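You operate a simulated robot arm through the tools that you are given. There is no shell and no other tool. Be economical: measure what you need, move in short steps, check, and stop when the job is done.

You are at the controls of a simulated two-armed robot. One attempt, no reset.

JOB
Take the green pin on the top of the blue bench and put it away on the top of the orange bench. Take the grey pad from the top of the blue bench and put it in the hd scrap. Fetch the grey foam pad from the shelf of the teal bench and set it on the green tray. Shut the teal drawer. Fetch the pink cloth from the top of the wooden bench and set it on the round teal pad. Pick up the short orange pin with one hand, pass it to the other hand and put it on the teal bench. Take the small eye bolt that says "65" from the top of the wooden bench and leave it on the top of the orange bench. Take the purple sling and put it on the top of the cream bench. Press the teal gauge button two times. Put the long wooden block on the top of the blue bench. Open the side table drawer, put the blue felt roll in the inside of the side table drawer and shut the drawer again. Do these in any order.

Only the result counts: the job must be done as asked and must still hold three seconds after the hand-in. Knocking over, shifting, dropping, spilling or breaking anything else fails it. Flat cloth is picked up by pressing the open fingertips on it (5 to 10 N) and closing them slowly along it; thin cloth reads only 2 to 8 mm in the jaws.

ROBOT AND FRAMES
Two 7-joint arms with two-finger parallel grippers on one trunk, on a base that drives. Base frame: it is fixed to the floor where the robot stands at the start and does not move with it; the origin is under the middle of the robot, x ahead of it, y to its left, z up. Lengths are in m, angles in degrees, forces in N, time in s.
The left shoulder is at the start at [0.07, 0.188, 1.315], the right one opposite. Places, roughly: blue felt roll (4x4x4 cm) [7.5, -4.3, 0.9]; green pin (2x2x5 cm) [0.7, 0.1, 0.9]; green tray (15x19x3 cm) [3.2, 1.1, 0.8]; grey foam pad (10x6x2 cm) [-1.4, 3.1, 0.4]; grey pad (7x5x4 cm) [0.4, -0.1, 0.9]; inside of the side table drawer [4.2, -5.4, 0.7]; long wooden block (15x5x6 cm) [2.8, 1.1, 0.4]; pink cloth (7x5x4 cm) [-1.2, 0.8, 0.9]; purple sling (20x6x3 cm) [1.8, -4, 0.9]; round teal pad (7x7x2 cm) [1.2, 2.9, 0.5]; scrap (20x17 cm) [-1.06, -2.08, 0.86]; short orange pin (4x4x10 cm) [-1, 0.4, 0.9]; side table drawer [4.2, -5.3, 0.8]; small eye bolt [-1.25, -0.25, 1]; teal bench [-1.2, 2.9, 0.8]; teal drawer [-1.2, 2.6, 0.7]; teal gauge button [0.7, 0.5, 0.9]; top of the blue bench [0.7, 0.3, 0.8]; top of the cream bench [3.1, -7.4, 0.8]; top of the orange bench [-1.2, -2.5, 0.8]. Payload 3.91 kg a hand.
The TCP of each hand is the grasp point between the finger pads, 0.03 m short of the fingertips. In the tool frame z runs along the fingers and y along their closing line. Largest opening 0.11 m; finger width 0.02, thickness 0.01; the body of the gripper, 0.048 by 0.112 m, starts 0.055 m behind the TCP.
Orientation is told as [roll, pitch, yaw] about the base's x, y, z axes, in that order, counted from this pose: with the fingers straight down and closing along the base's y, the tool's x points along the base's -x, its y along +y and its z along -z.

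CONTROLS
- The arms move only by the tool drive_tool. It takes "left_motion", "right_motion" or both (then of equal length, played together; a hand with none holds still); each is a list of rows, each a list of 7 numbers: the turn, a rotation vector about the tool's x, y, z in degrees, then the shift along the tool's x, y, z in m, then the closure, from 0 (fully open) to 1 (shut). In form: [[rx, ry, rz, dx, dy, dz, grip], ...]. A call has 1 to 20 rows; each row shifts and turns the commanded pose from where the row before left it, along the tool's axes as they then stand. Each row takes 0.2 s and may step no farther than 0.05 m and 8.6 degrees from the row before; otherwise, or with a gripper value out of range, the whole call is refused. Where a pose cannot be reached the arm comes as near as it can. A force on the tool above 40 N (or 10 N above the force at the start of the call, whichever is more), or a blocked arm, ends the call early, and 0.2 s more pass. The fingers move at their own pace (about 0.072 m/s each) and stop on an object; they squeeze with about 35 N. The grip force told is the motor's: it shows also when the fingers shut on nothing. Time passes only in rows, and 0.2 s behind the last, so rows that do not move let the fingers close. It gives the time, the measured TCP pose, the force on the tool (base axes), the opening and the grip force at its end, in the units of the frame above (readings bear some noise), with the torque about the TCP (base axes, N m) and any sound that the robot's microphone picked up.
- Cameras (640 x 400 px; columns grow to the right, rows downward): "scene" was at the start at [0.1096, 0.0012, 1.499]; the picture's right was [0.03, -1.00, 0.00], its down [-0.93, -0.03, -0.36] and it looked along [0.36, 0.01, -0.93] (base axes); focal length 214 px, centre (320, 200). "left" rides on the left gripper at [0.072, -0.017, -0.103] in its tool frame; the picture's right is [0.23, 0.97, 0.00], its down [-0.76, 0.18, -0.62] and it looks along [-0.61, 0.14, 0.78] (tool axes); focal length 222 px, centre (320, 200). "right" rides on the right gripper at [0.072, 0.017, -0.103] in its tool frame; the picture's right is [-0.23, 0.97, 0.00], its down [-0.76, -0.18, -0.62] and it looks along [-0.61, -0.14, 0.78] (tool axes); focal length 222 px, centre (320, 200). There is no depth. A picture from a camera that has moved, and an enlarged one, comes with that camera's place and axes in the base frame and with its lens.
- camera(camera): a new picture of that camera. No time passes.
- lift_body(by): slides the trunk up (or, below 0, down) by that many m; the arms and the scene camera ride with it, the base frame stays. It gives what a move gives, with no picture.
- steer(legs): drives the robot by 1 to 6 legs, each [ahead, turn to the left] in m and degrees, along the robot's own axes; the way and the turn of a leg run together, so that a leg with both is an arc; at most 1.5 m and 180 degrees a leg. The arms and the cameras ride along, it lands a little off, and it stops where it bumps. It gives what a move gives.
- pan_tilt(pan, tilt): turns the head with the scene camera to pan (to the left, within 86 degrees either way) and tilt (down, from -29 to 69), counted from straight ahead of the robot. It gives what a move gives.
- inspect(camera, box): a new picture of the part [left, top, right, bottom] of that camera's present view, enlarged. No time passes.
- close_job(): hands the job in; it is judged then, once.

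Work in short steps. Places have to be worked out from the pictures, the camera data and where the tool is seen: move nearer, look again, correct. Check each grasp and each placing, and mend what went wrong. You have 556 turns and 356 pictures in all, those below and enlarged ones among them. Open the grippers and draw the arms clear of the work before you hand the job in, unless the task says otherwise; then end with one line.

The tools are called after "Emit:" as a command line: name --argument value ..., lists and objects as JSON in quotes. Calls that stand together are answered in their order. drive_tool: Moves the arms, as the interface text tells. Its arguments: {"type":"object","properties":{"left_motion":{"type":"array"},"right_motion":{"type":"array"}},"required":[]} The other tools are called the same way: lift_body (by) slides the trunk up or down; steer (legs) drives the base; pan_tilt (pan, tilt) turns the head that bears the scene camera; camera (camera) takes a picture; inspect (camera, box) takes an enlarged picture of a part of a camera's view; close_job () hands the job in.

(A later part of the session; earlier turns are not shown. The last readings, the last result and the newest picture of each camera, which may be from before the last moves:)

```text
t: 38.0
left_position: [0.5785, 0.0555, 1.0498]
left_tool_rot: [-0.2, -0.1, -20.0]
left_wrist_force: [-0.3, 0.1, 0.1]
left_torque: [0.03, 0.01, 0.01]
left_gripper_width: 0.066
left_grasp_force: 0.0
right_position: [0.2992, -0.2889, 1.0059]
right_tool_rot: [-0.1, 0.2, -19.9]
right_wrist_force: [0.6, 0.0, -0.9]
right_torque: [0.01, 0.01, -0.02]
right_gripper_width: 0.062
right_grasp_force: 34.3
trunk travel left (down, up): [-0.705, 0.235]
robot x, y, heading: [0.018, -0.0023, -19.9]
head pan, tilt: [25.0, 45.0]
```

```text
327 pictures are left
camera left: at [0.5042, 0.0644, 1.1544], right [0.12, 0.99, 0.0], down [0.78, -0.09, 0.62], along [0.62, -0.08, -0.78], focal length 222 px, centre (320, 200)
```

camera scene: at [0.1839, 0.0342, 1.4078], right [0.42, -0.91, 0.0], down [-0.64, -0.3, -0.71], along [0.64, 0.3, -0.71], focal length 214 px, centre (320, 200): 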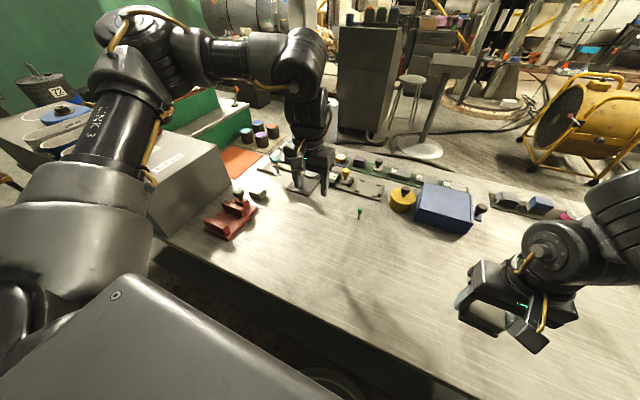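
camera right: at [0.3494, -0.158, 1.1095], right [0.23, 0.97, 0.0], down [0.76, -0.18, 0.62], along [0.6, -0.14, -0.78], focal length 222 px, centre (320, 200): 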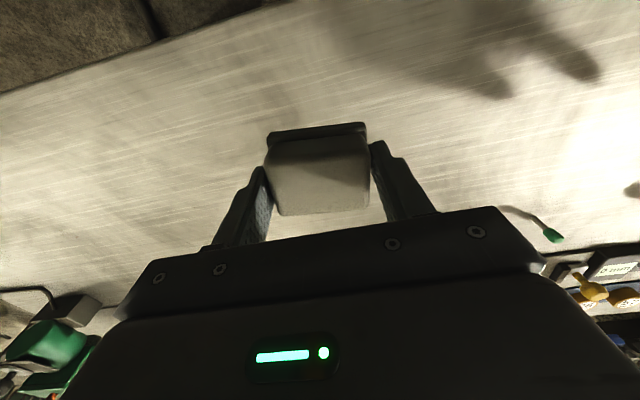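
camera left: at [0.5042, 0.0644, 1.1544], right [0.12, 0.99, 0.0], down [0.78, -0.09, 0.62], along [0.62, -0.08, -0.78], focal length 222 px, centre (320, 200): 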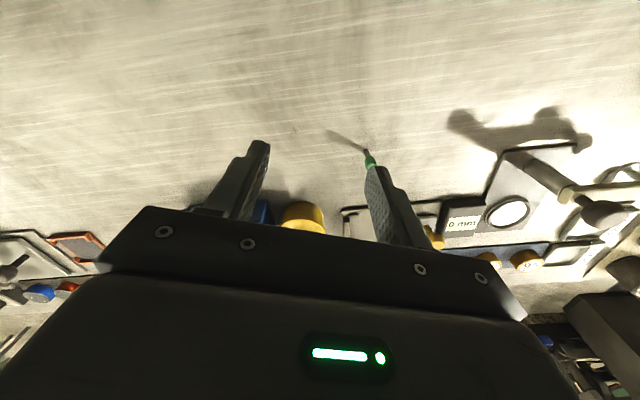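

Pin consistently at [0.656,0.112]. I move the left hand above it.

Emit:
drive_tool --left_motion '[[0, 0, 0, -0.018, 0.027, 0, 0.3], [0, 0, 0, -0.018, 0.027, 0, 0.3], [0, 0, 0, -0.018, 0.027, 0, 0.3], [0, 0, 0, 0, 0, 0.04, 0.3], [0, 0, 0, 0, 0, 0.04, 0.3], [0, 0, 0, 0, 0, 0, 0.3]]'

Emit:
camera --camera "left"

```text
t: 39.4
left_position: [0.6552, 0.1141, 0.9705]
left_tool_rot: [-0.1, -0.2, -20.1]
left_wrist_force: [0.9, -0.8, -0.1]
left_torque: [0.0, -0.01, 0.02]
left_gripper_width: 0.0768
left_grasp_force: 0.0
right_position: [0.2993, -0.2903, 1.0064]
right_tool_rot: [-0.1, 0.1, -19.9]
right_wrist_force: [-0.9, 0.1, -0.7]
right_torque: [0.04, 0.0, 0.01]
right_gripper_width: 0.0619
right_grasp_force: 35.5
trunk travel left (down, up): [-0.705, 0.235]
robot x, y, heading: [0.0156, -0.0008, -20.0]
head pan, tilt: [25.0, 45.0]
```

```text
326 pictures are left
camera left: at [0.5819, 0.1223, 1.0747], right [0.12, 0.99, 0.0], down [0.77, -0.09, 0.63], along [0.62, -0.08, -0.78], focal length 222 px, centre (320, 200)
```

left: 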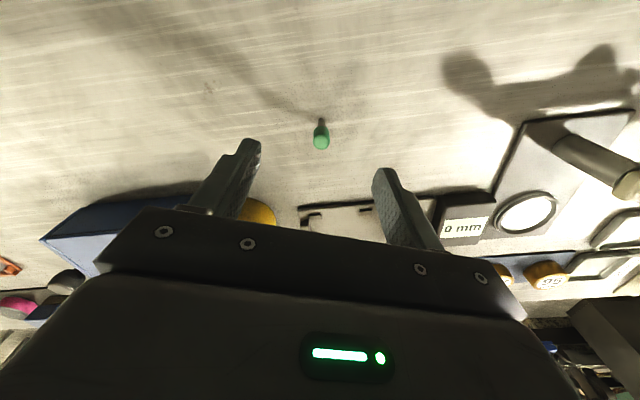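

Pin aligned; bench top ≈0.85. I descend to TCP 0.886 and close.

Emit:
drive_tool --left_motion '[[0, 0, 0, -0.001, -0.001, 0.03, 0.3], [0, 0, 0, 0, 0, 0.03, 0.3], [0, 0, 0, 0, 0, 0.015, 0.3], [0, 0, 0, 0, 0, 0.009, 0.3], [0, 0, 0, 0, 0, 0, 0.3], [0, 0, 0, 0, 0, 0, 1], [0, 0, 0, 0, 0, 0, 1], [0, 0, 0, 0, 0, 0, 1], [0, 0, 0, 0, 0, 0, 1]]'

Emit:
camera --camera "left"

```text
t: 41.4
left_position: [0.6439, 0.1334, 0.9022]
left_tool_rot: [-0.1, -0.4, -20.0]
left_wrist_force: [-0.2, 0.1, -0.3]
left_torque: [-0.01, -0.03, -0.01]
left_gripper_width: 0.0
left_grasp_force: 35.4
left hand out of reach, approached as far as the arm can: row 1, 2, 3, 4
right_position: [0.2976, -0.2905, 1.0056]
right_tool_rot: [0.0, 0.0, -19.9]
right_wrist_force: [0.4, -0.1, -0.3]
right_torque: [0.01, -0.01, -0.02]
right_gripper_width: 0.0613
right_grasp_force: 35.5
trunk travel left (down, up): [-0.705, 0.235]
robot x, y, heading: [0.0151, -0.0021, -19.9]
head pan, tilt: [25.0, 45.0]
```

```text
325 pictures are left
camera left: at [0.5694, 0.1417, 1.0068], right [0.12, 0.99, -0.01], down [0.77, -0.09, 0.63], along [0.62, -0.08, -0.78], focal length 222 px, centre (320, 200)
```

left: 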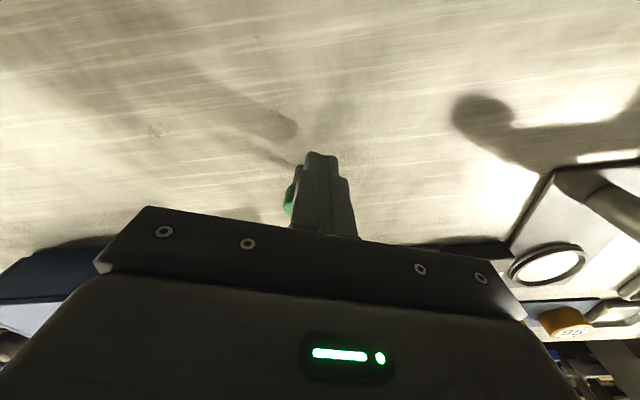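

The arm slid along its limit; the pin stands beside the shut fingers. I raise straight up, go back above the pin, and use the trunk for descending instead.

Emit:
drive_tool --left_motion '[[0, 0, 0, 0, 0, -0.03, 1], [0, 0, 0, 0, 0, -0.03, 1], [0, 0, 0, 0, 0, -0.02, 1], [0, 0, 0, 0, 0, 0, 0.3], [0, 0, 0, 0, 0, 0, 0.3]]' --right_motion '[[0, 0, 0, 0, 0, -0.03, 1], [0, 0, 0, 0, 0, -0.03, 1], [0, 0, 0, 0, 0, -0.03, 1], [0, 0, 0, 0, 0, 0, 1], [0, 0, 0, 0, 0, 0, 1]]'

Emit:
camera --camera "left"

```text
t: 42.6
left_position: [0.6432, 0.1337, 0.9833]
left_tool_rot: [-0.1, 0.0, -20.0]
left_wrist_force: [0.0, -0.1, -0.4]
left_torque: [-0.03, -0.01, 0.02]
left_gripper_width: 0.0773
left_grasp_force: 0.6
right_position: [0.2996, -0.2895, 1.0951]
right_tool_rot: [0.1, 0.1, -20.1]
right_wrist_force: [0.6, -0.7, -0.7]
right_torque: [0.03, 0.01, 0.01]
right_gripper_width: 0.0614
right_grasp_force: 35.1
trunk travel left (down, up): [-0.705, 0.235]
robot x, y, heading: [0.0162, -0.0039, -19.4]
head pan, tilt: [25.0, 45.0]
```

```text
324 pictures are left
camera left: at [0.5693, 0.1419, 1.0871], right [0.12, 0.99, 0.0], down [0.78, -0.09, 0.62], along [0.62, -0.08, -0.78], focal length 222 px, centre (320, 200)
```

left: 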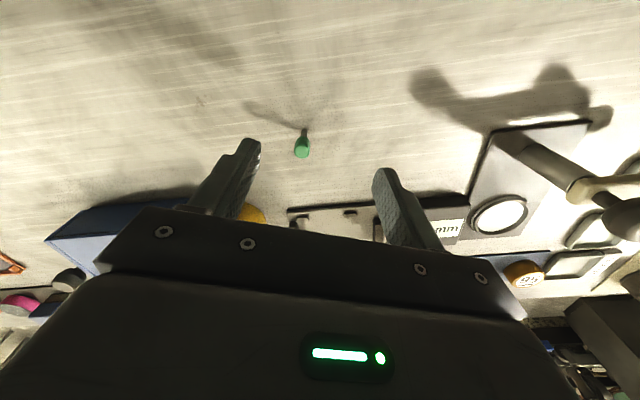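

Pin still stands at [0.658,0.1125]. Align over it.

Emit:
drive_tool --left_motion '[[0, 0, 0, -0.0213, -0.0146, 0, 0.3], [0, 0, 0, 0, 0, 0, 0.3]]'

Emit:
lift_body --by -0.06

Emit:
camera --camera "left"

```text
t: 43.2
left_position: [0.659, 0.1128, 0.9834]
left_tool_rot: [-0.1, -0.3, -20.0]
left_wrist_force: [-0.2, 0.3, -0.2]
left_torque: [0.0, 0.04, -0.01]
left_gripper_width: 0.0768
left_grasp_force: 0.0
right_position: [0.2984, -0.2911, 1.0952]
right_tool_rot: [-0.1, 0.0, -20.0]
right_wrist_force: [0.9, 0.2, -0.3]
right_torque: [-0.01, 0.01, -0.04]
right_gripper_width: 0.0613
right_grasp_force: 35.1
trunk travel left (down, up): [-0.705, 0.235]
robot x, y, heading: [0.0168, 0.0011, -20.0]
head pan, tilt: [25.0, 45.0]
```

```text
t: 44.2
left_position: [0.6579, 0.1123, 0.9225]
left_tool_rot: [-0.2, -0.2, -20.1]
left_wrist_force: [0.2, 0.4, 0.2]
left_torque: [-0.01, -0.01, -0.01]
left_gripper_width: 0.0772
left_grasp_force: 0.0
right_position: [0.2976, -0.2901, 1.0353]
right_tool_rot: [0.0, 0.1, -19.9]
right_wrist_force: [0.2, -0.7, -1.1]
right_torque: [-0.01, 0.04, 0.0]
right_gripper_width: 0.0611
right_grasp_force: 34.6
trunk travel left (down, up): [-0.645, 0.295]
robot x, y, heading: [0.017, -0.0003, -19.6]
head pan, tilt: [25.0, 45.0]
```

```text
323 pictures are left
camera left: at [0.5843, 0.1207, 1.0265], right [0.12, 0.99, 0.0], down [0.78, -0.09, 0.62], along [0.62, -0.08, -0.78], focal length 222 px, centre (320, 200)
```

left: 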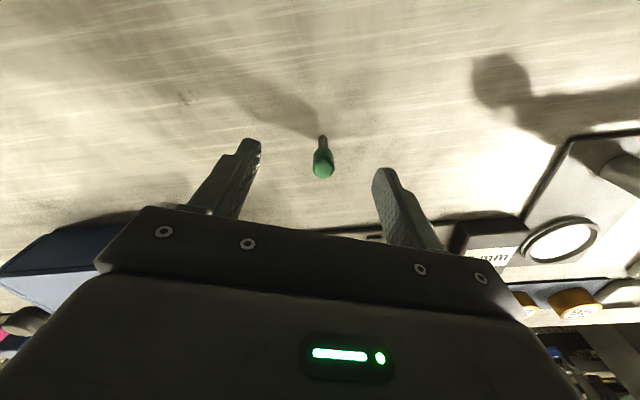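

Centred. Trunk down another 3.6 cm, then close.

Emit:
lift_body --by -0.036

Emit:
drive_tool --left_motion '[[0, 0, 0, 0, 0, 0, 0.6], [0, 0, 0, 0, 0, 0, 1], [0, 0, 0, 0, 0, 0, 1], [0, 0, 0, 0, 0, 0, 1]]'

```text
t: 45.0
left_position: [0.6588, 0.1132, 0.8862]
left_tool_rot: [-0.2, -0.2, -20.0]
left_wrist_force: [-0.4, 0.0, 0.9]
left_torque: [0.04, 0.02, -0.01]
left_gripper_width: 0.0769
left_grasp_force: 0.1
right_position: [0.2996, -0.2897, 0.9994]
right_tool_rot: [-0.1, 0.2, -20.0]
right_wrist_force: [0.3, 0.3, -0.7]
right_torque: [0.01, -0.06, -0.04]
right_gripper_width: 0.0611
right_grasp_force: 35.3
trunk travel left (down, up): [-0.609, 0.331]
robot x, y, heading: [0.0123, 0.001, -19.5]
head pan, tilt: [25.0, 45.0]
```

```text
t: 46.0
left_position: [0.6577, 0.1122, 0.8851]
left_tool_rot: [-0.1, -0.1, -20.0]
left_wrist_force: [-0.6, -0.8, 1.1]
left_torque: [0.02, 0.02, -0.01]
left_gripper_width: 0.0123
left_grasp_force: 34.5
right_position: [0.2996, -0.2897, 1.0003]
right_tool_rot: [0.1, 0.0, -20.0]
right_wrist_force: [0.0, 0.0, 0.2]
right_torque: [0.01, -0.02, 0.0]
right_gripper_width: 0.0611
right_grasp_force: 34.8
trunk travel left (down, up): [-0.609, 0.331]
robot x, y, heading: [0.0157, 0.0002, -19.8]
head pan, tilt: [25.0, 45.0]
```

Pin gripped (12 mm). I raise the trunk 0.2 m and back off 0.2 m.

Emit:
lift_body --by 0.2

Emit:
steer --legs '[[-0.25, 0]]'

Emit:
camera --camera "left"

Emit:
camera --camera "scene"

```text
t: 48.1
left_position: [0.6591, 0.1118, 1.0843]
left_tool_rot: [-0.1, -0.1, -19.9]
left_wrist_force: [-0.8, 0.5, -0.7]
left_torque: [0.01, 0.01, 0.01]
left_gripper_width: 0.0127
left_grasp_force: 35.3
right_position: [0.2989, -0.2901, 1.1998]
right_tool_rot: [-0.1, 0.1, -19.9]
right_wrist_force: [-0.2, 0.6, 0.2]
right_torque: [-0.01, 0.02, -0.03]
right_gripper_width: 0.0611
right_grasp_force: 34.6
trunk travel left (down, up): [-0.809, 0.131]
robot x, y, heading: [0.0134, 0.0023, -19.9]
head pan, tilt: [25.0, 45.0]
```

```text
t: 50.0
left_position: [0.4217, 0.1984, 1.0854]
left_tool_rot: [-0.1, 0.0, -19.8]
left_wrist_force: [1.7, 0.3, 0.1]
left_torque: [0.0, -0.01, 0.01]
left_gripper_width: 0.0129
left_grasp_force: 34.7
right_position: [0.0636, -0.2048, 1.1988]
right_tool_rot: [0.0, 0.2, -20.0]
right_wrist_force: [-0.5, 0.5, -0.6]
right_torque: [0.0, 0.0, -0.01]
right_gripper_width: 0.0611
right_grasp_force: 34.3
trunk travel left (down, up): [-0.809, 0.131]
robot x, y, heading: [-0.2244, 0.0858, -20.0]
head pan, tilt: [25.0, 45.0]
```

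```text
322 pictures are left
camera left: at [0.3486, 0.2065, 1.1896], right [0.12, 0.99, 0.0], down [0.78, -0.09, 0.62], along [0.62, -0.08, -0.78], focal length 222 px, centre (320, 200)
```

left: 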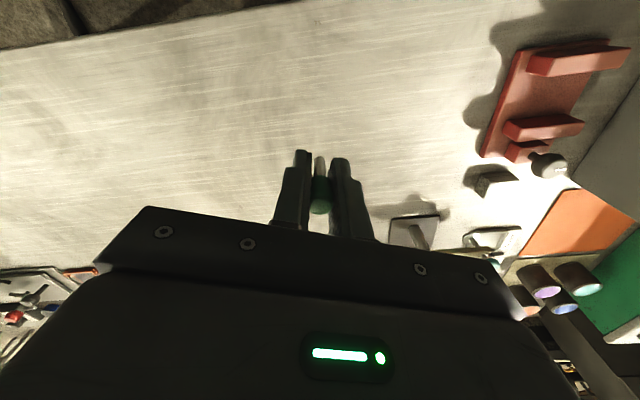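

```text
321 pictures are left
camera scene: at [-0.0878, 0.0752, 1.5117], right [0.09, -1.0, 0.0], down [-0.71, -0.06, -0.71], along [0.7, 0.06, -0.71], focal length 214 px, centre (320, 200)
```

scene: 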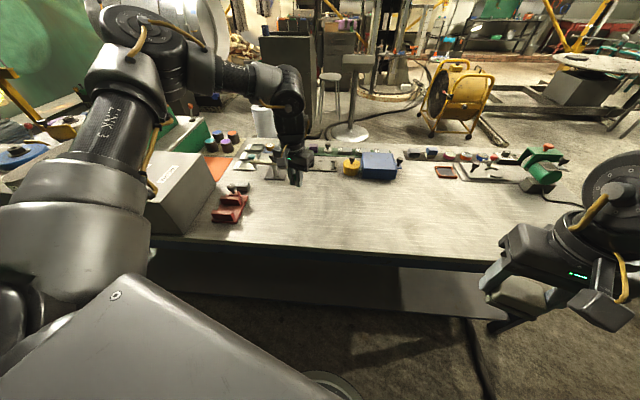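

I turn to heading -90 and drive along the aisle, staying near x=-0.25.

Emit:
steer --legs '[[0, -70], [1.0, 0]]'

Emit:
pan_tilt --pan -45 --tilt 30

Emit:
camera --camera "scene"

```text
t: 58.2
left_position: [0.0883, -1.4857, 1.0861]
left_tool_rot: [-0.1, -0.2, -90.7]
left_wrist_force: [0.6, 0.9, -0.9]
left_torque: [-0.05, -0.05, 0.0]
left_gripper_width: 0.0128
left_grasp_force: 34.6
right_position: [-0.4095, -1.2795, 1.1995]
right_tool_rot: [0.1, 0.1, -90.7]
right_wrist_force: [0.0, 0.3, 0.2]
right_torque: [0.02, 0.01, 0.0]
right_gripper_width: 0.0609
right_grasp_force: 35.4
trunk travel left (down, up): [-0.809, 0.131]
robot x, y, heading: [-0.2292, -0.9167, -90.7]
head pan, tilt: [25.0, 45.0]
```

```text
t: 59.6
left_position: [0.0883, -1.485, 1.0864]
left_tool_rot: [0.0, -0.1, -90.7]
left_wrist_force: [0.1, -1.6, -0.5]
left_torque: [0.04, -0.01, -0.03]
left_gripper_width: 0.0128
left_grasp_force: 35.1
right_position: [-0.4093, -1.2799, 1.2001]
right_tool_rot: [0.0, 0.1, -90.7]
right_wrist_force: [-0.3, 0.3, -1.5]
right_torque: [-0.02, 0.0, 0.02]
right_gripper_width: 0.0611
right_grasp_force: 34.8
trunk travel left (down, up): [-0.809, 0.131]
robot x, y, heading: [-0.2334, -0.9178, -90.7]
head pan, tilt: [-45.0, 30.0]
```

```text
320 pictures are left
camera scene: at [-0.2911, -1.0311, 1.5345], right [-0.7, 0.71, 0.0], down [0.36, 0.35, -0.87], along [-0.62, -0.61, -0.5], focal length 214 px, centre (320, 200)
```

scene: 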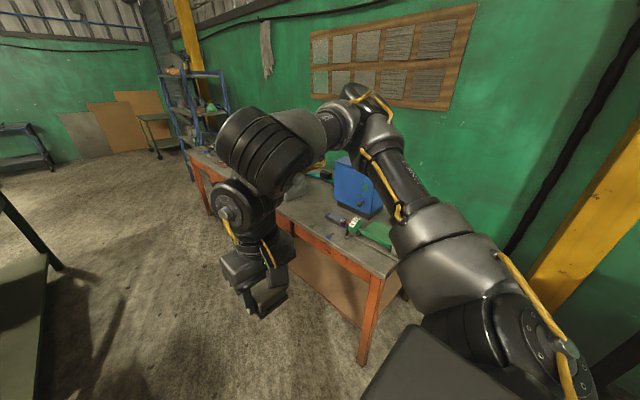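

I drive on 1.1 m and turn to face the orange bench (heading 180).

Emit:
steer --legs '[[1.12, 0], [0, -89.3]]'

Emit:
pan_tilt --pan 0 --tilt 35

Emit:
camera --camera "scene"

Emit:
camera --camera "right"

Emit:
camera --camera "left"

```text
t: 69.2
left_position: [-0.8062, -2.3605, 1.0857]
left_tool_rot: [0.0, -0.1, 179.9]
left_wrist_force: [-0.3, -0.2, -0.1]
left_torque: [-0.03, 0.0, 0.01]
left_gripper_width: 0.0129
left_grasp_force: 34.8
right_position: [-0.6043, -1.86, 1.1988]
right_tool_rot: [0.0, 0.0, 179.9]
right_wrist_force: [-0.1, 1.2, -0.1]
right_torque: [0.01, -0.02, -0.02]
right_gripper_width: 0.0609
right_grasp_force: 34.2
trunk travel left (down, up): [-0.809, 0.131]
robot x, y, heading: [-0.2365, -2.0367, 180.0]
head pan, tilt: [-45.0, 30.0]
```

```text
t: 70.3
left_position: [-0.8043, -2.3604, 1.0845]
left_tool_rot: [-0.1, -0.2, 179.8]
left_wrist_force: [0.3, 1.3, -1.1]
left_torque: [0.0, 0.02, 0.02]
left_gripper_width: 0.0128
left_grasp_force: 34.8
right_position: [-0.603, -1.8595, 1.2001]
right_tool_rot: [-0.1, 0.2, 179.9]
right_wrist_force: [0.5, 0.2, -0.7]
right_torque: [0.01, -0.02, 0.01]
right_gripper_width: 0.061
right_grasp_force: 34.9
trunk travel left (down, up): [-0.809, 0.131]
robot x, y, heading: [-0.2361, -2.0343, 180.0]
head pan, tilt: [0.0, 35.0]
```

```text
319 pictures are left
camera scene: at [-0.3739, -2.0375, 1.5267], right [0.0, 1.0, 0.0], down [0.57, 0.0, -0.82], along [-0.82, 0.0, -0.57], focal length 214 px, centre (320, 200)
```

scene: 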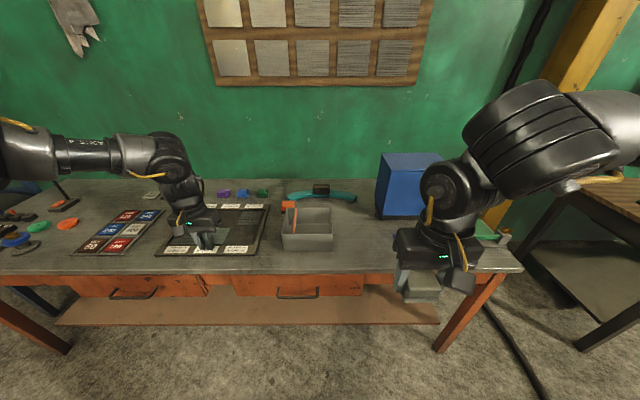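

```text
318 pictures are left
camera right: at [-0.5317, -1.8774, 1.3032], right [-0.23, -0.97, 0.0], down [-0.76, 0.18, 0.62], along [-0.61, 0.14, -0.78], focal length 222 px, centre (320, 200)
```

right: 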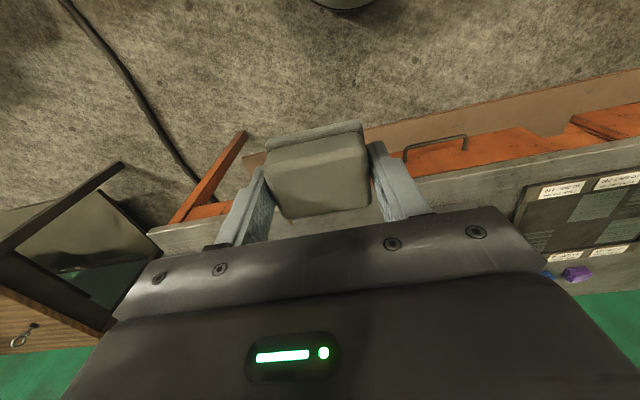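

```text
317 pictures are left
camera left: at [-0.7325, -2.3446, 1.1903], right [0.23, -0.97, 0.0], down [-0.76, -0.18, 0.62], along [-0.61, -0.14, -0.78], focal length 222 px, centre (320, 200)
```

left: 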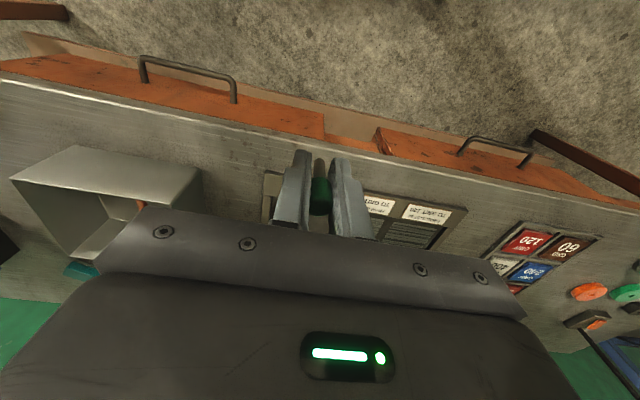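

The grey bin with an orange tag sits where the scrap is told. I inspect it.

Emit:
inspect --camera "scene" --box '[140, 160, 380, 310]'

```text
2.67 times, centred on (260, 235) of scene
camera zoom: at [-0.3739, -2.0375, 1.5267], right [0.0, 1.0, 0.0], down [0.57, 0.0, -0.82], along [-0.82, 0.0, -0.57], focal length 572 px, centre (480, 107)
```

zoom: 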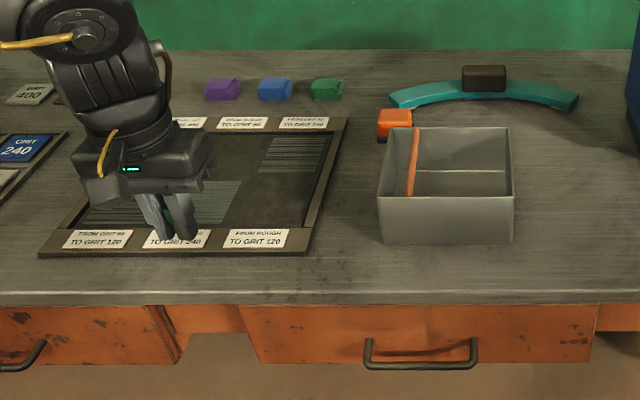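

Bin spans about x -0.98..-1.15, y -2.19..-1.99. I first retract the left hand with the pin to a comfortable relative spot, then drive closer.

Emit:
drive_tool --left_motion '[[0, 0, 0, 0.04, -0.01, 0, 1], [0, 0, 0, 0.04, -0.025, 0, 1], [0, 0, 0, 0.04, -0.025, 0, 1], [0, 0, 0, 0.0, -0.025, 0, 1], [0, 0, 0, 0, 0, 0, 1]]'

Emit:
steer --legs '[[0.23, 0]]'

Emit:
camera --camera "left"

Emit:
camera --camera "scene"

```text
t: 71.5
left_position: [-0.7015, -2.2863, 1.0862]
left_tool_rot: [-0.1, 0.0, 179.7]
left_wrist_force: [-0.3, 0.7, -0.5]
left_torque: [0.03, 0.02, 0.01]
left_gripper_width: 0.0127
left_grasp_force: 34.9
left hand out of reach, approached as far as the arm can: row 3, 4
right_position: [-0.6036, -1.8604, 1.1994]
right_tool_rot: [-0.1, 0.1, 179.9]
right_wrist_force: [0.0, -0.5, -0.1]
right_torque: [0.02, 0.02, -0.04]
right_gripper_width: 0.0609
right_grasp_force: 35.3
trunk travel left (down, up): [-0.809, 0.131]
robot x, y, heading: [-0.2441, -2.0388, 180.0]
head pan, tilt: [0.0, 35.0]
```

```text
t: 73.2
left_position: [-0.9296, -2.2862, 1.0869]
left_tool_rot: [-0.1, 0.0, 179.9]
left_wrist_force: [0.2, 1.0, -0.7]
left_torque: [0.0, 0.0, 0.0]
left_gripper_width: 0.0127
left_grasp_force: 35.5
right_position: [-0.8331, -1.8611, 1.1997]
right_tool_rot: [0.0, 0.0, 179.9]
right_wrist_force: [0.5, -0.5, -0.9]
right_torque: [-0.01, 0.03, 0.01]
right_gripper_width: 0.0609
right_grasp_force: 34.9
trunk travel left (down, up): [-0.809, 0.131]
robot x, y, heading: [-0.4709, -2.0344, 180.0]
head pan, tilt: [0.0, 35.0]
```

```text
315 pictures are left
camera left: at [-0.8582, -2.2712, 1.1911], right [0.22, -0.97, 0.0], down [-0.76, -0.18, 0.62], along [-0.61, -0.14, -0.78], focal length 222 px, centre (320, 200)
```

left: 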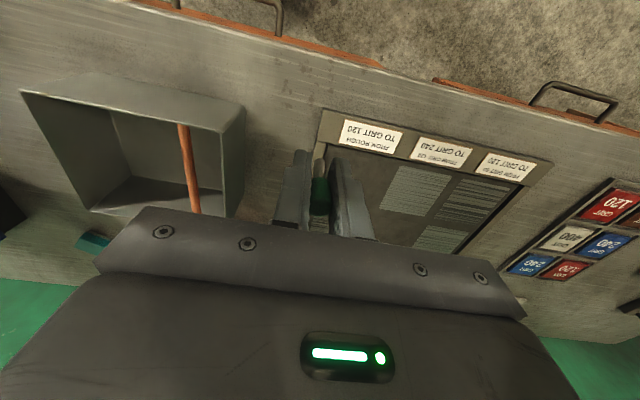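

```text
314 pictures are left
camera scene: at [-0.6033, -2.0374, 1.5269], right [0.0, 1.0, 0.0], down [0.57, 0.0, -0.82], along [-0.82, 0.0, -0.57], focal length 214 px, centre (320, 200)
```

scene: 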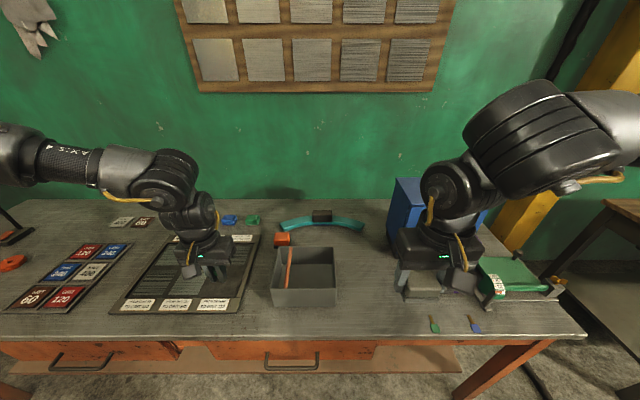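

Tray corner at (-0.957,-2.295), bench top 0.85. I shift the hand 8 mm towards me and lower the trunk 0.185 m.

Emit:
drive_tool --left_motion '[[0, 0, 0, 0.008, 0, 0, 1], [0, 0, 0, 0, 0, 0, 1]]'

Emit:
lift_body --by -0.185

Emit:
camera --camera "left"

```text
t: 73.8
left_position: [-0.9241, -2.2868, 1.0855]
left_tool_rot: [-0.3, 0.2, 179.6]
left_wrist_force: [0.0, 0.2, -0.3]
left_torque: [0.0, -0.02, 0.01]
left_gripper_width: 0.0127
left_grasp_force: 35.1
right_position: [-0.8347, -1.8605, 1.199]
right_tool_rot: [0.0, 0.2, 180.0]
right_wrist_force: [1.1, 0.8, 0.0]
right_torque: [0.01, 0.02, 0.03]
right_gripper_width: 0.0606
right_grasp_force: 35.2
trunk travel left (down, up): [-0.809, 0.131]
robot x, y, heading: [-0.4672, -2.0352, -180.3]
head pan, tilt: [0.0, 35.0]
```

```text
t: 75.9
left_position: [-0.9248, -2.2871, 0.9004]
left_tool_rot: [-0.3, 0.1, 179.6]
left_wrist_force: [1.1, 0.6, -0.5]
left_torque: [-0.04, 0.01, 0.02]
left_gripper_width: 0.013
left_grasp_force: 35.1
right_position: [-0.8351, -1.859, 1.0156]
right_tool_rot: [0.0, 0.1, 179.9]
right_wrist_force: [-0.1, -0.2, -1.2]
right_torque: [0.01, 0.04, -0.02]
right_gripper_width: 0.0612
right_grasp_force: 34.9
trunk travel left (down, up): [-0.624, 0.316]
robot x, y, heading: [-0.4721, -2.0372, 180.2]
head pan, tilt: [0.0, 35.0]
```

```text
313 pictures are left
camera left: at [-0.8521, -2.2718, 1.0061], right [0.22, -0.98, 0.0], down [-0.76, -0.17, 0.62], along [-0.61, -0.13, -0.78], focal length 222 px, centre (320, 200)
```

left: 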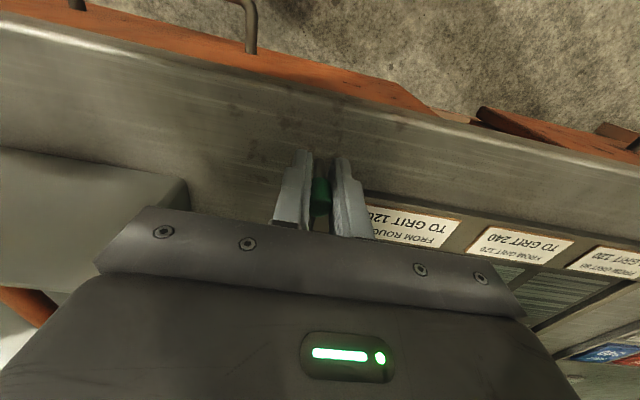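

Lower 1.2 cm further, watching the force.

Emit:
lift_body --by -0.012

Emit:
lift_body --by -0.003

Emit:
inspect --camera "left" --box '[260, 120, 380, 195]'

```text
t: 76.5
left_position: [-0.9241, -2.2869, 0.8883]
left_tool_rot: [-0.3, 0.1, 179.6]
left_wrist_force: [0.7, -0.4, -1.0]
left_torque: [0.02, 0.0, 0.0]
left_gripper_width: 0.0126
left_grasp_force: 35.3
right_position: [-0.8345, -1.8603, 1.0018]
right_tool_rot: [-0.1, 0.1, 179.9]
right_wrist_force: [0.1, -0.8, 0.0]
right_torque: [0.0, -0.04, -0.02]
right_gripper_width: 0.0608
right_grasp_force: 34.7
trunk travel left (down, up): [-0.612, 0.328]
robot x, y, heading: [-0.4697, -2.0338, 179.7]
head pan, tilt: [0.0, 35.0]
```

```text
t: 77.0
left_position: [-0.9257, -2.2881, 0.8857]
left_tool_rot: [-0.3, 0.1, 179.6]
left_wrist_force: [0.6, 0.1, 1.2]
left_torque: [-0.01, 0.04, 0.01]
left_gripper_width: 0.0127
left_grasp_force: 34.9
right_position: [-0.8347, -1.8613, 1.0]
right_tool_rot: [0.0, 0.2, 179.9]
right_wrist_force: [1.4, 0.3, -0.8]
right_torque: [-0.01, -0.02, 0.01]
right_gripper_width: 0.0611
right_grasp_force: 35.3
trunk travel left (down, up): [-0.609, 0.331]
robot x, y, heading: [-0.4696, -2.0361, 179.9]
head pan, tilt: [0.0, 35.0]
```

```text
5.33 times, centred on (320, 158) of left
camera zoom: at [-0.8522, -2.2718, 0.991], right [0.22, -0.98, 0.0], down [-0.76, -0.17, 0.62], along [-0.61, -0.13, -0.78], focal length 1185 px, centre (320, 427)
```

zoom: 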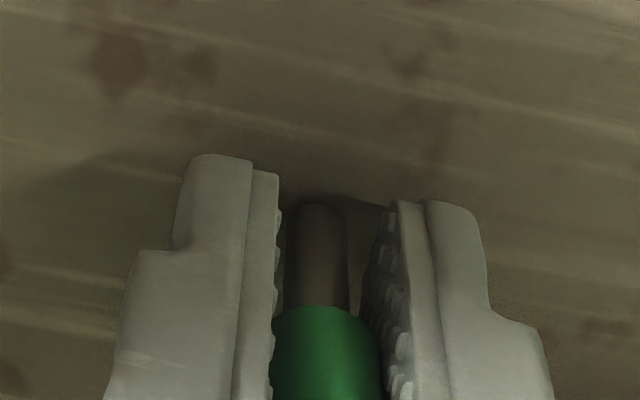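

Near contact; lower 1.5 mm more.

Emit:
lift_body --by -0.0015

```text
t: 77.5
left_position: [-0.9244, -2.2878, 0.8843]
left_tool_rot: [-0.4, 0.1, 179.6]
left_wrist_force: [-0.3, -0.5, 3.4]
left_torque: [-0.01, 0.0, -0.04]
left_gripper_width: 0.013
left_grasp_force: 35.4
right_position: [-0.835, -1.8594, 0.9982]
right_tool_rot: [0.0, 0.1, 179.9]
right_wrist_force: [1.0, 0.6, -0.3]
right_torque: [0.02, -0.01, -0.02]
right_gripper_width: 0.061
right_grasp_force: 35.1
trunk travel left (down, up): [-0.608, 0.332]
robot x, y, heading: [-0.4659, -2.0345, 179.8]
head pan, tilt: [0.0, 35.0]
```

Contact (3.4 N). I open the fingers and look.

Emit:
drive_tool --left_motion '[[0, 0, 0, 0, 0, 0, 0.75], [0, 0, 0, 0, 0, 0, 0.6], [0, 0, 0, 0, 0, 0, 0.6]]'

Emit:
inspect --camera "left" --box '[260, 120, 380, 195]'

```text
t: 78.3
left_position: [-0.9243, -2.2873, 0.885]
left_tool_rot: [-0.3, 0.1, 179.6]
left_wrist_force: [-0.2, 0.4, -0.3]
left_torque: [0.02, 0.03, 0.02]
left_gripper_width: 0.0437
left_grasp_force: 0.0
right_position: [-0.8342, -1.8594, 0.9982]
right_tool_rot: [0.0, 0.2, 179.9]
right_wrist_force: [0.6, -0.3, -0.2]
right_torque: [-0.02, -0.01, -0.01]
right_gripper_width: 0.0608
right_grasp_force: 34.6
trunk travel left (down, up): [-0.608, 0.332]
robot x, y, heading: [-0.4682, -2.0389, 180.2]
head pan, tilt: [0.0, 35.0]
```

```text
5.33 times, centred on (320, 158) of left
camera zoom: at [-0.8522, -2.2718, 0.9894], right [0.22, -0.98, 0.0], down [-0.76, -0.17, 0.62], along [-0.61, -0.13, -0.78], focal length 1185 px, centre (320, 427)
```

zoom: 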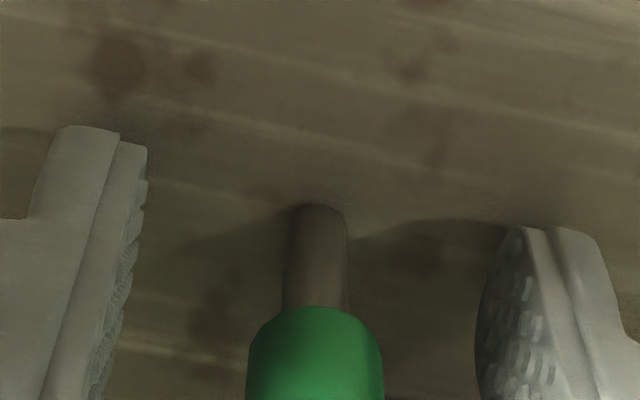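

The pin stands free. I raise the trunk, which lifts both hands, and check the scene.

Emit:
lift_body --by 0.2

Emit:
camera --camera "left"

Emit:
camera --camera "right"

```text
t: 80.5
left_position: [-0.9244, -2.2873, 1.0846]
left_tool_rot: [-0.1, 0.1, 179.6]
left_wrist_force: [-0.7, 0.3, 0.7]
left_torque: [0.02, 0.03, 0.02]
left_gripper_width: 0.0439
left_grasp_force: 0.1
right_position: [-0.8358, -1.8603, 1.198]
right_tool_rot: [0.0, 0.1, 179.9]
right_wrist_force: [-0.6, 0.6, -1.1]
right_torque: [-0.02, 0.01, 0.01]
right_gripper_width: 0.0608
right_grasp_force: 35.2
trunk travel left (down, up): [-0.808, 0.132]
robot x, y, heading: [-0.4715, -2.0351, 179.8]
head pan, tilt: [0.0, 35.0]
```

```text
310 pictures are left
camera left: at [-0.8523, -2.2718, 1.1894], right [0.22, -0.98, 0.0], down [-0.76, -0.17, 0.62], along [-0.61, -0.13, -0.78], focal length 222 px, centre (320, 200)
```

left: 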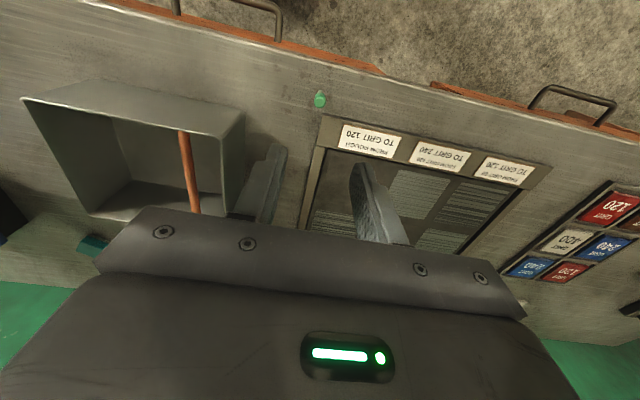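

```text
309 pictures are left
camera right: at [-0.763, -1.8774, 1.3016], right [-0.23, -0.97, 0.0], down [-0.76, 0.18, 0.62], along [-0.61, 0.14, -0.78], focal length 222 px, centre (320, 200)
```

right: 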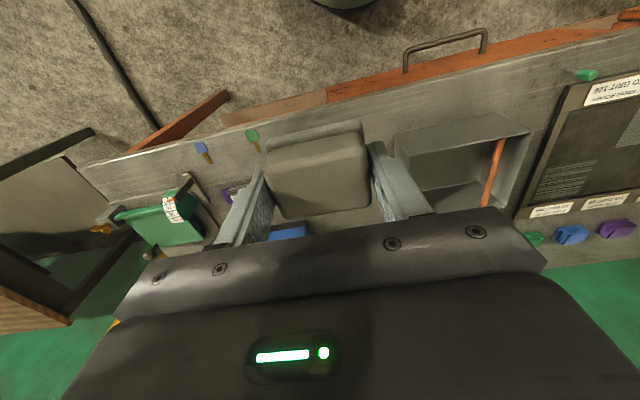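

The pin stands upright. For the bin I turn the robot 27° left so the bin falls into the right hand's comfortable zone.

Emit:
steer --legs '[[0, 27]]'

Emit:
drive_tool --right_motion '[[0, 0, 7, 0, 0, 0, 1], [0, 0, 7, 0, 0, 0, 1], [0, 0, 7, 0, 0, 0, 1], [0, 0, 6, 0, 0, 0, 1], [0, 0, 0, 0, 0, 0, 1]]'

```text
t: 82.3
left_position: [-0.7595, -2.4664, 1.085]
left_tool_rot: [-0.2, 0.1, -153.2]
left_wrist_force: [-0.3, 0.1, -0.6]
left_torque: [0.01, -0.01, 0.04]
left_gripper_width: 0.0439
left_grasp_force: 0.1
right_position: [-0.8756, -2.0456, 1.1981]
right_tool_rot: [0.0, 0.1, -152.8]
right_wrist_force: [-1.1, 0.1, -0.8]
right_torque: [-0.02, 0.01, -0.02]
right_gripper_width: 0.061
right_grasp_force: 34.5
trunk travel left (down, up): [-0.808, 0.132]
robot x, y, heading: [-0.468, -2.0358, -152.8]
head pan, tilt: [0.0, 35.0]
```

```text
t: 83.5
left_position: [-0.7593, -2.4672, 1.0854]
left_tool_rot: [-0.3, 0.1, -153.2]
left_wrist_force: [-0.8, 0.5, -0.4]
left_torque: [0.01, 0.02, 0.02]
left_gripper_width: 0.0445
left_grasp_force: 0.1
right_position: [-0.8755, -2.0474, 1.1994]
right_tool_rot: [-0.1, 0.0, -179.9]
right_wrist_force: [0.7, 0.0, -0.6]
right_torque: [0.01, -0.03, -0.03]
right_gripper_width: 0.0609
right_grasp_force: 35.0
trunk travel left (down, up): [-0.808, 0.132]
robot x, y, heading: [-0.4707, -2.0355, -152.5]
head pan, tilt: [0.0, 35.0]
```

Now move over the bin.

Emit:
drive_tool --right_motion '[[0, 0, 0, -0.037, 0.0036, 0, 1], [0, 0, 0, -0.037, 0.0036, 0, 1], [0, 0, 0, -0.037, 0.0036, 0, 1], [0, 0, 0, -0.037, 0.0036, 0, 1], [0, 0, 0, -0.037, 0.0036, 0, 1], [0, 0, 0, 0, 0, 0.04, 1], [0, 0, 0, 0, 0, 0, 1]]'

Emit:
camera --camera "right"

Emit:
camera --camera "scene"

```text
t: 85.1
left_position: [-0.761, -2.4662, 1.0857]
left_tool_rot: [-0.2, 0.1, -153.2]
left_wrist_force: [0.2, 0.5, 0.0]
left_torque: [-0.01, 0.0, 0.01]
left_gripper_width: 0.044
left_grasp_force: 0.0
right_position: [-1.0459, -2.07, 1.1505]
right_tool_rot: [-0.1, 0.1, -179.9]
right_wrist_force: [0.2, -0.9, -0.6]
right_torque: [0.02, 0.04, 0.02]
right_gripper_width: 0.0609
right_grasp_force: 34.9
right hand out of reach, approached as far as the arm can: row 5
trunk travel left (down, up): [-0.808, 0.132]
robot x, y, heading: [-0.4705, -2.0366, -152.8]
head pan, tilt: [0.0, 35.0]
```

```text
308 pictures are left
camera right: at [-0.9745, -2.0874, 1.2541], right [-0.22, -0.97, 0.0], down [-0.76, 0.18, 0.62], along [-0.61, 0.14, -0.78], focal length 222 px, centre (320, 200)
```

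right: 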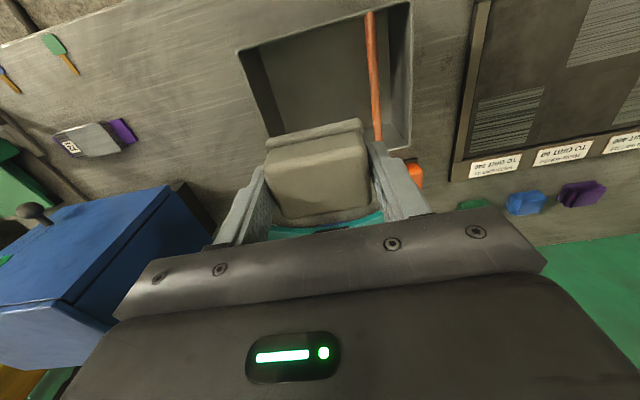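

```text
307 pictures are left
camera scene: at [-0.5915, -2.0991, 1.5251], right [-0.46, 0.89, 0.0], down [0.51, 0.26, -0.82], along [-0.73, -0.37, -0.57], focal length 214 px, centre (320, 200)
```

scene: 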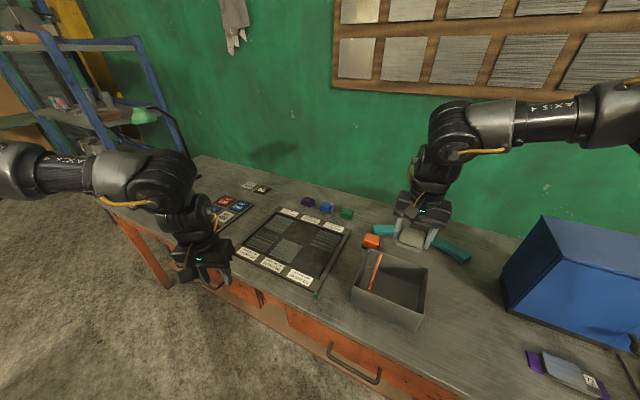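

Bin confirmed (centre about -1.065,-2.08; bar at y≈-2.138). I shift 1.5 cm and descend toward the bin.

Emit:
drive_tool --right_motion '[[0, 0, 0, -0.014, -0.005, 0.04, 1], [0, 0, 0, 0, 0, 0.04, 1], [0, 0, 0, 0, 0, 0.04, 1], [0, 0, 0, 0, 0, 0.04, 1], [0, 0, 0, 0, 0, 0, 1]]' --left_motion '[[0, 0, 0, 0, 0, -0.04, 0.6], [0, 0, 0, 0, 0, -0.04, 0.6], [0, 0, 0, 0, 0, 0, 0.6], [0, 0, 0, 0, 0, 0, 0.6], [0, 0, 0, 0, 0, 0, 0.6]]'

Emit:
camera --camera "right"

```text
t: 86.3
left_position: [-0.7591, -2.4658, 1.1659]
left_tool_rot: [-0.2, 0.1, -153.2]
left_wrist_force: [-0.2, 0.1, 0.2]
left_torque: [-0.01, 0.0, 0.0]
left_gripper_width: 0.044
left_grasp_force: 0.1
right_position: [-1.0595, -2.0654, 0.9929]
right_tool_rot: [0.0, 0.0, -179.9]
right_wrist_force: [0.4, -0.3, -0.8]
right_torque: [-0.03, -0.01, -0.01]
right_gripper_width: 0.0609
right_grasp_force: 34.8
trunk travel left (down, up): [-0.808, 0.132]
robot x, y, heading: [-0.4682, -2.0403, -153.0]
head pan, tilt: [0.0, 35.0]
```

```text
306 pictures are left
camera right: at [-0.9865, -2.0819, 1.0957], right [-0.22, -0.97, 0.0], down [-0.76, 0.18, 0.62], along [-0.61, 0.14, -0.78], focal length 222 px, centre (320, 200)
```

right: 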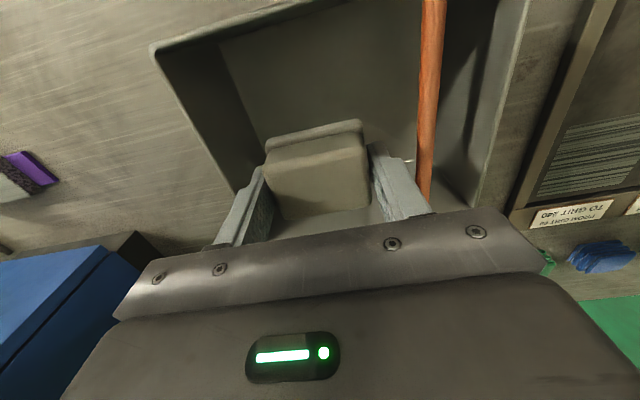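

Good clearance. Descend to TCP 0.905 in the bin.

Emit:
drive_tool --right_motion '[[0, 0, 0, 0, -0.003, 0.03, 1], [0, 0, 0, 0, 0, 0.03, 1], [0, 0, 0, 0, 0, 0.02, 1], [0, 0, 0, 0, 0, 0.008, 1], [0, 0, 0, 0, 0, 0.004, 1], [0, 0, 0, 0, 0, 0, 1]]'

Emit:
camera --camera "right"

```text
t: 87.7
left_position: [-0.759, -2.4677, 1.1645]
left_tool_rot: [-0.3, 0.1, -153.2]
left_wrist_force: [0.7, -0.5, 0.4]
left_torque: [-0.01, -0.02, -0.01]
left_gripper_width: 0.0442
left_grasp_force: 0.0
right_position: [-1.0583, -2.0632, 0.9006]
right_tool_rot: [-0.1, 0.1, -179.8]
right_wrist_force: [0.9, -0.3, -0.9]
right_torque: [-0.04, 0.0, 0.03]
right_gripper_width: 0.0609
right_grasp_force: 35.0
trunk travel left (down, up): [-0.808, 0.132]
robot x, y, heading: [-0.4711, -2.0358, -152.8]
head pan, tilt: [0.0, 35.0]
```

```text
305 pictures are left
camera right: at [-0.9861, -2.0803, 1.0034], right [-0.22, -0.97, 0.0], down [-0.76, 0.17, 0.62], along [-0.61, 0.14, -0.78], focal length 222 px, centre (320, 200)
```

right: 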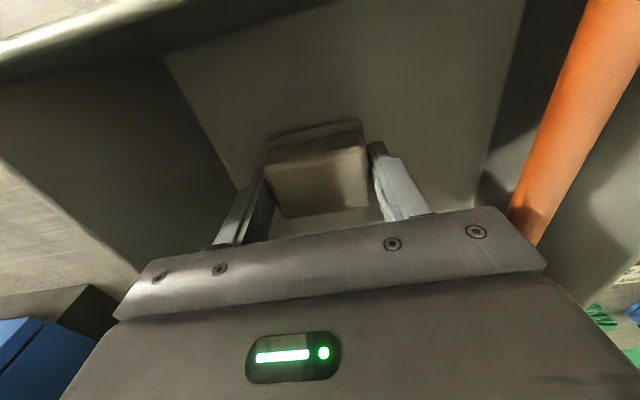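

Lower 6 mm more and open slightly to release.

Emit:
drive_tool --right_motion '[[0, 0, 0, 0, -0.004, 0.003, 1], [0, 0, 0, 0, 0, 0.003, 1], [0, 0, 0, 0, 0, 0, 1]]'

Emit:
drive_tool --right_motion '[[0, 0, 0, 0, 0, 0, 0.32], [0, 0, 0, 0, 0, 0, 0.32], [0, 0, 0, 0, 0, -0.03, 0.32], [0, 0, 0, 0, 0, -0.04, 0.32], [0, 0, 0, 0, 0, -0.04, 0.32], [0, 0, 0, 0, 0, -0.04, 0.32], [0, 0, 0, 0, 0, -0.04, 0.32], [0, 0, 0, 0, 0, -0.04, 0.32]]'

Emit:
camera --camera "right"

```text
t: 88.5
left_position: [-0.7593, -2.4682, 1.1641]
left_tool_rot: [-0.3, 0.0, -153.2]
left_wrist_force: [-0.8, -1.3, -1.4]
left_torque: [-0.01, 0.02, 0.02]
left_gripper_width: 0.044
left_grasp_force: 0.0
right_position: [-1.0575, -2.0588, 0.8935]
right_tool_rot: [-0.1, 0.1, -179.8]
right_wrist_force: [0.6, -0.5, -0.7]
right_torque: [0.01, 0.02, -0.02]
right_gripper_width: 0.0606
right_grasp_force: 35.3
trunk travel left (down, up): [-0.808, 0.132]
robot x, y, heading: [-0.4716, -2.0388, -152.9]
head pan, tilt: [0.0, 35.0]
```

```text
t: 90.3
left_position: [-0.7581, -2.4684, 1.1645]
left_tool_rot: [-0.3, -0.1, -153.2]
left_wrist_force: [0.0, -0.8, -0.1]
left_torque: [0.01, 0.01, -0.02]
left_gripper_width: 0.0443
left_grasp_force: 0.1
right_position: [-1.0566, -2.0583, 1.1251]
right_tool_rot: [-0.2, 0.0, -179.8]
right_wrist_force: [0.0, 0.1, 0.8]
right_torque: [0.0, 0.0, 0.03]
right_gripper_width: 0.075
right_grasp_force: 0.2
trunk travel left (down, up): [-0.808, 0.132]
robot x, y, heading: [-0.4685, -2.0366, -152.9]
head pan, tilt: [0.0, 35.0]
```

```text
304 pictures are left
camera right: at [-0.9849, -2.0757, 1.2282], right [-0.22, -0.97, 0.0], down [-0.76, 0.17, 0.62], along [-0.61, 0.14, -0.78], focal length 222 px, centre (320, 200)
```

right: 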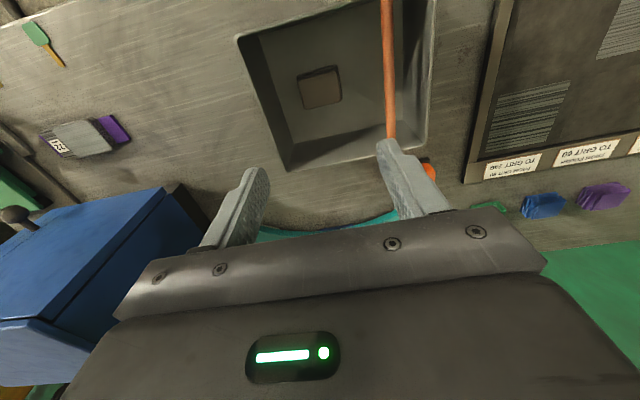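

The pad lies in the scrap. Next the wooden bench; I retract the right hand, back off and turn to heading 90.

Emit:
drive_tool --right_motion '[[0, 0, -7, 0.045, 0, 0, 0], [0, 0, -7, 0.045, 0, 0, 0], [0, 0, -7, 0.045, 0, 0, 0], [0, 0, -6, 0.03, 0, 0, 0]]' --left_motion '[[0, 0, 0, 0.045, 0, 0, 0], [0, 0, 0, 0.04, 0, 0, 0], [0, 0, 0, 0, 0, 0, 0], [0, 0, 0, 0, 0, 0, 0]]'

Emit:
steer --legs '[[-0.25, 0], [0, -117]]'

Emit:
pan_tilt --pan 30 --tilt 20

Emit:
camera --camera "scene"

```text
t: 91.3
left_position: [-0.7494, -2.4646, 1.1647]
left_tool_rot: [-0.2, 0.1, -153.3]
left_wrist_force: [-0.2, 0.9, 0.6]
left_torque: [0.0, -0.01, 0.01]
left_gripper_width: 0.1103
left_grasp_force: 0.0
left hand out of reach, approached as far as the arm can: row 1, 2
right_position: [-0.8987, -2.0311, 1.1247]
right_tool_rot: [-0.1, 0.0, -152.8]
right_wrist_force: [1.1, 0.3, -0.2]
right_torque: [0.0, 0.0, 0.02]
right_gripper_width: 0.11
right_grasp_force: 0.0
trunk travel left (down, up): [-0.808, 0.132]
robot x, y, heading: [-0.4729, -2.0383, -152.4]
head pan, tilt: [0.0, 35.0]
```

```text
t: 97.9
left_position: [-0.5082, -1.4829, 1.1649]
left_tool_rot: [-0.2, 0.2, 90.7]
left_wrist_force: [-0.4, -0.2, 0.5]
left_torque: [-0.01, -0.01, 0.0]
left_gripper_width: 0.1101
left_grasp_force: 0.0
right_position: [-0.0544, -1.5389, 1.1249]
right_tool_rot: [-0.1, 0.1, 91.1]
right_wrist_force: [0.4, -0.5, 0.0]
right_torque: [-0.02, -0.01, 0.0]
right_gripper_width: 0.11
right_grasp_force: 0.1
trunk travel left (down, up): [-0.808, 0.132]
robot x, y, heading: [-0.2445, -1.918, 91.0]
head pan, tilt: [0.0, 35.0]
```

```text
t: 98.9
left_position: [-0.5085, -1.4824, 1.1657]
left_tool_rot: [-0.3, 0.0, 90.8]
left_wrist_force: [-0.6, 0.3, 0.0]
left_torque: [-0.06, -0.01, -0.02]
left_gripper_width: 0.11
left_grasp_force: 0.2
right_position: [-0.0555, -1.5399, 1.1248]
right_tool_rot: [0.0, 0.1, 91.1]
right_wrist_force: [0.0, -0.6, 0.2]
right_torque: [0.01, 0.04, -0.02]
right_gripper_width: 0.1101
right_grasp_force: 0.0
trunk travel left (down, up): [-0.808, 0.132]
robot x, y, heading: [-0.2456, -1.9177, 90.8]
head pan, tilt: [30.0, 20.0]
```

```text
303 pictures are left
camera scene: at [-0.2933, -1.793, 1.549], right [0.86, 0.52, 0.0], down [0.18, -0.29, -0.94], along [-0.49, 0.8, -0.34], focal length 214 px, centre (320, 200)
```

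scene: 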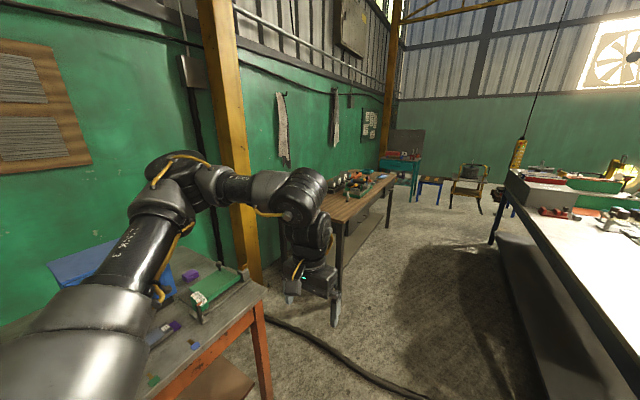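

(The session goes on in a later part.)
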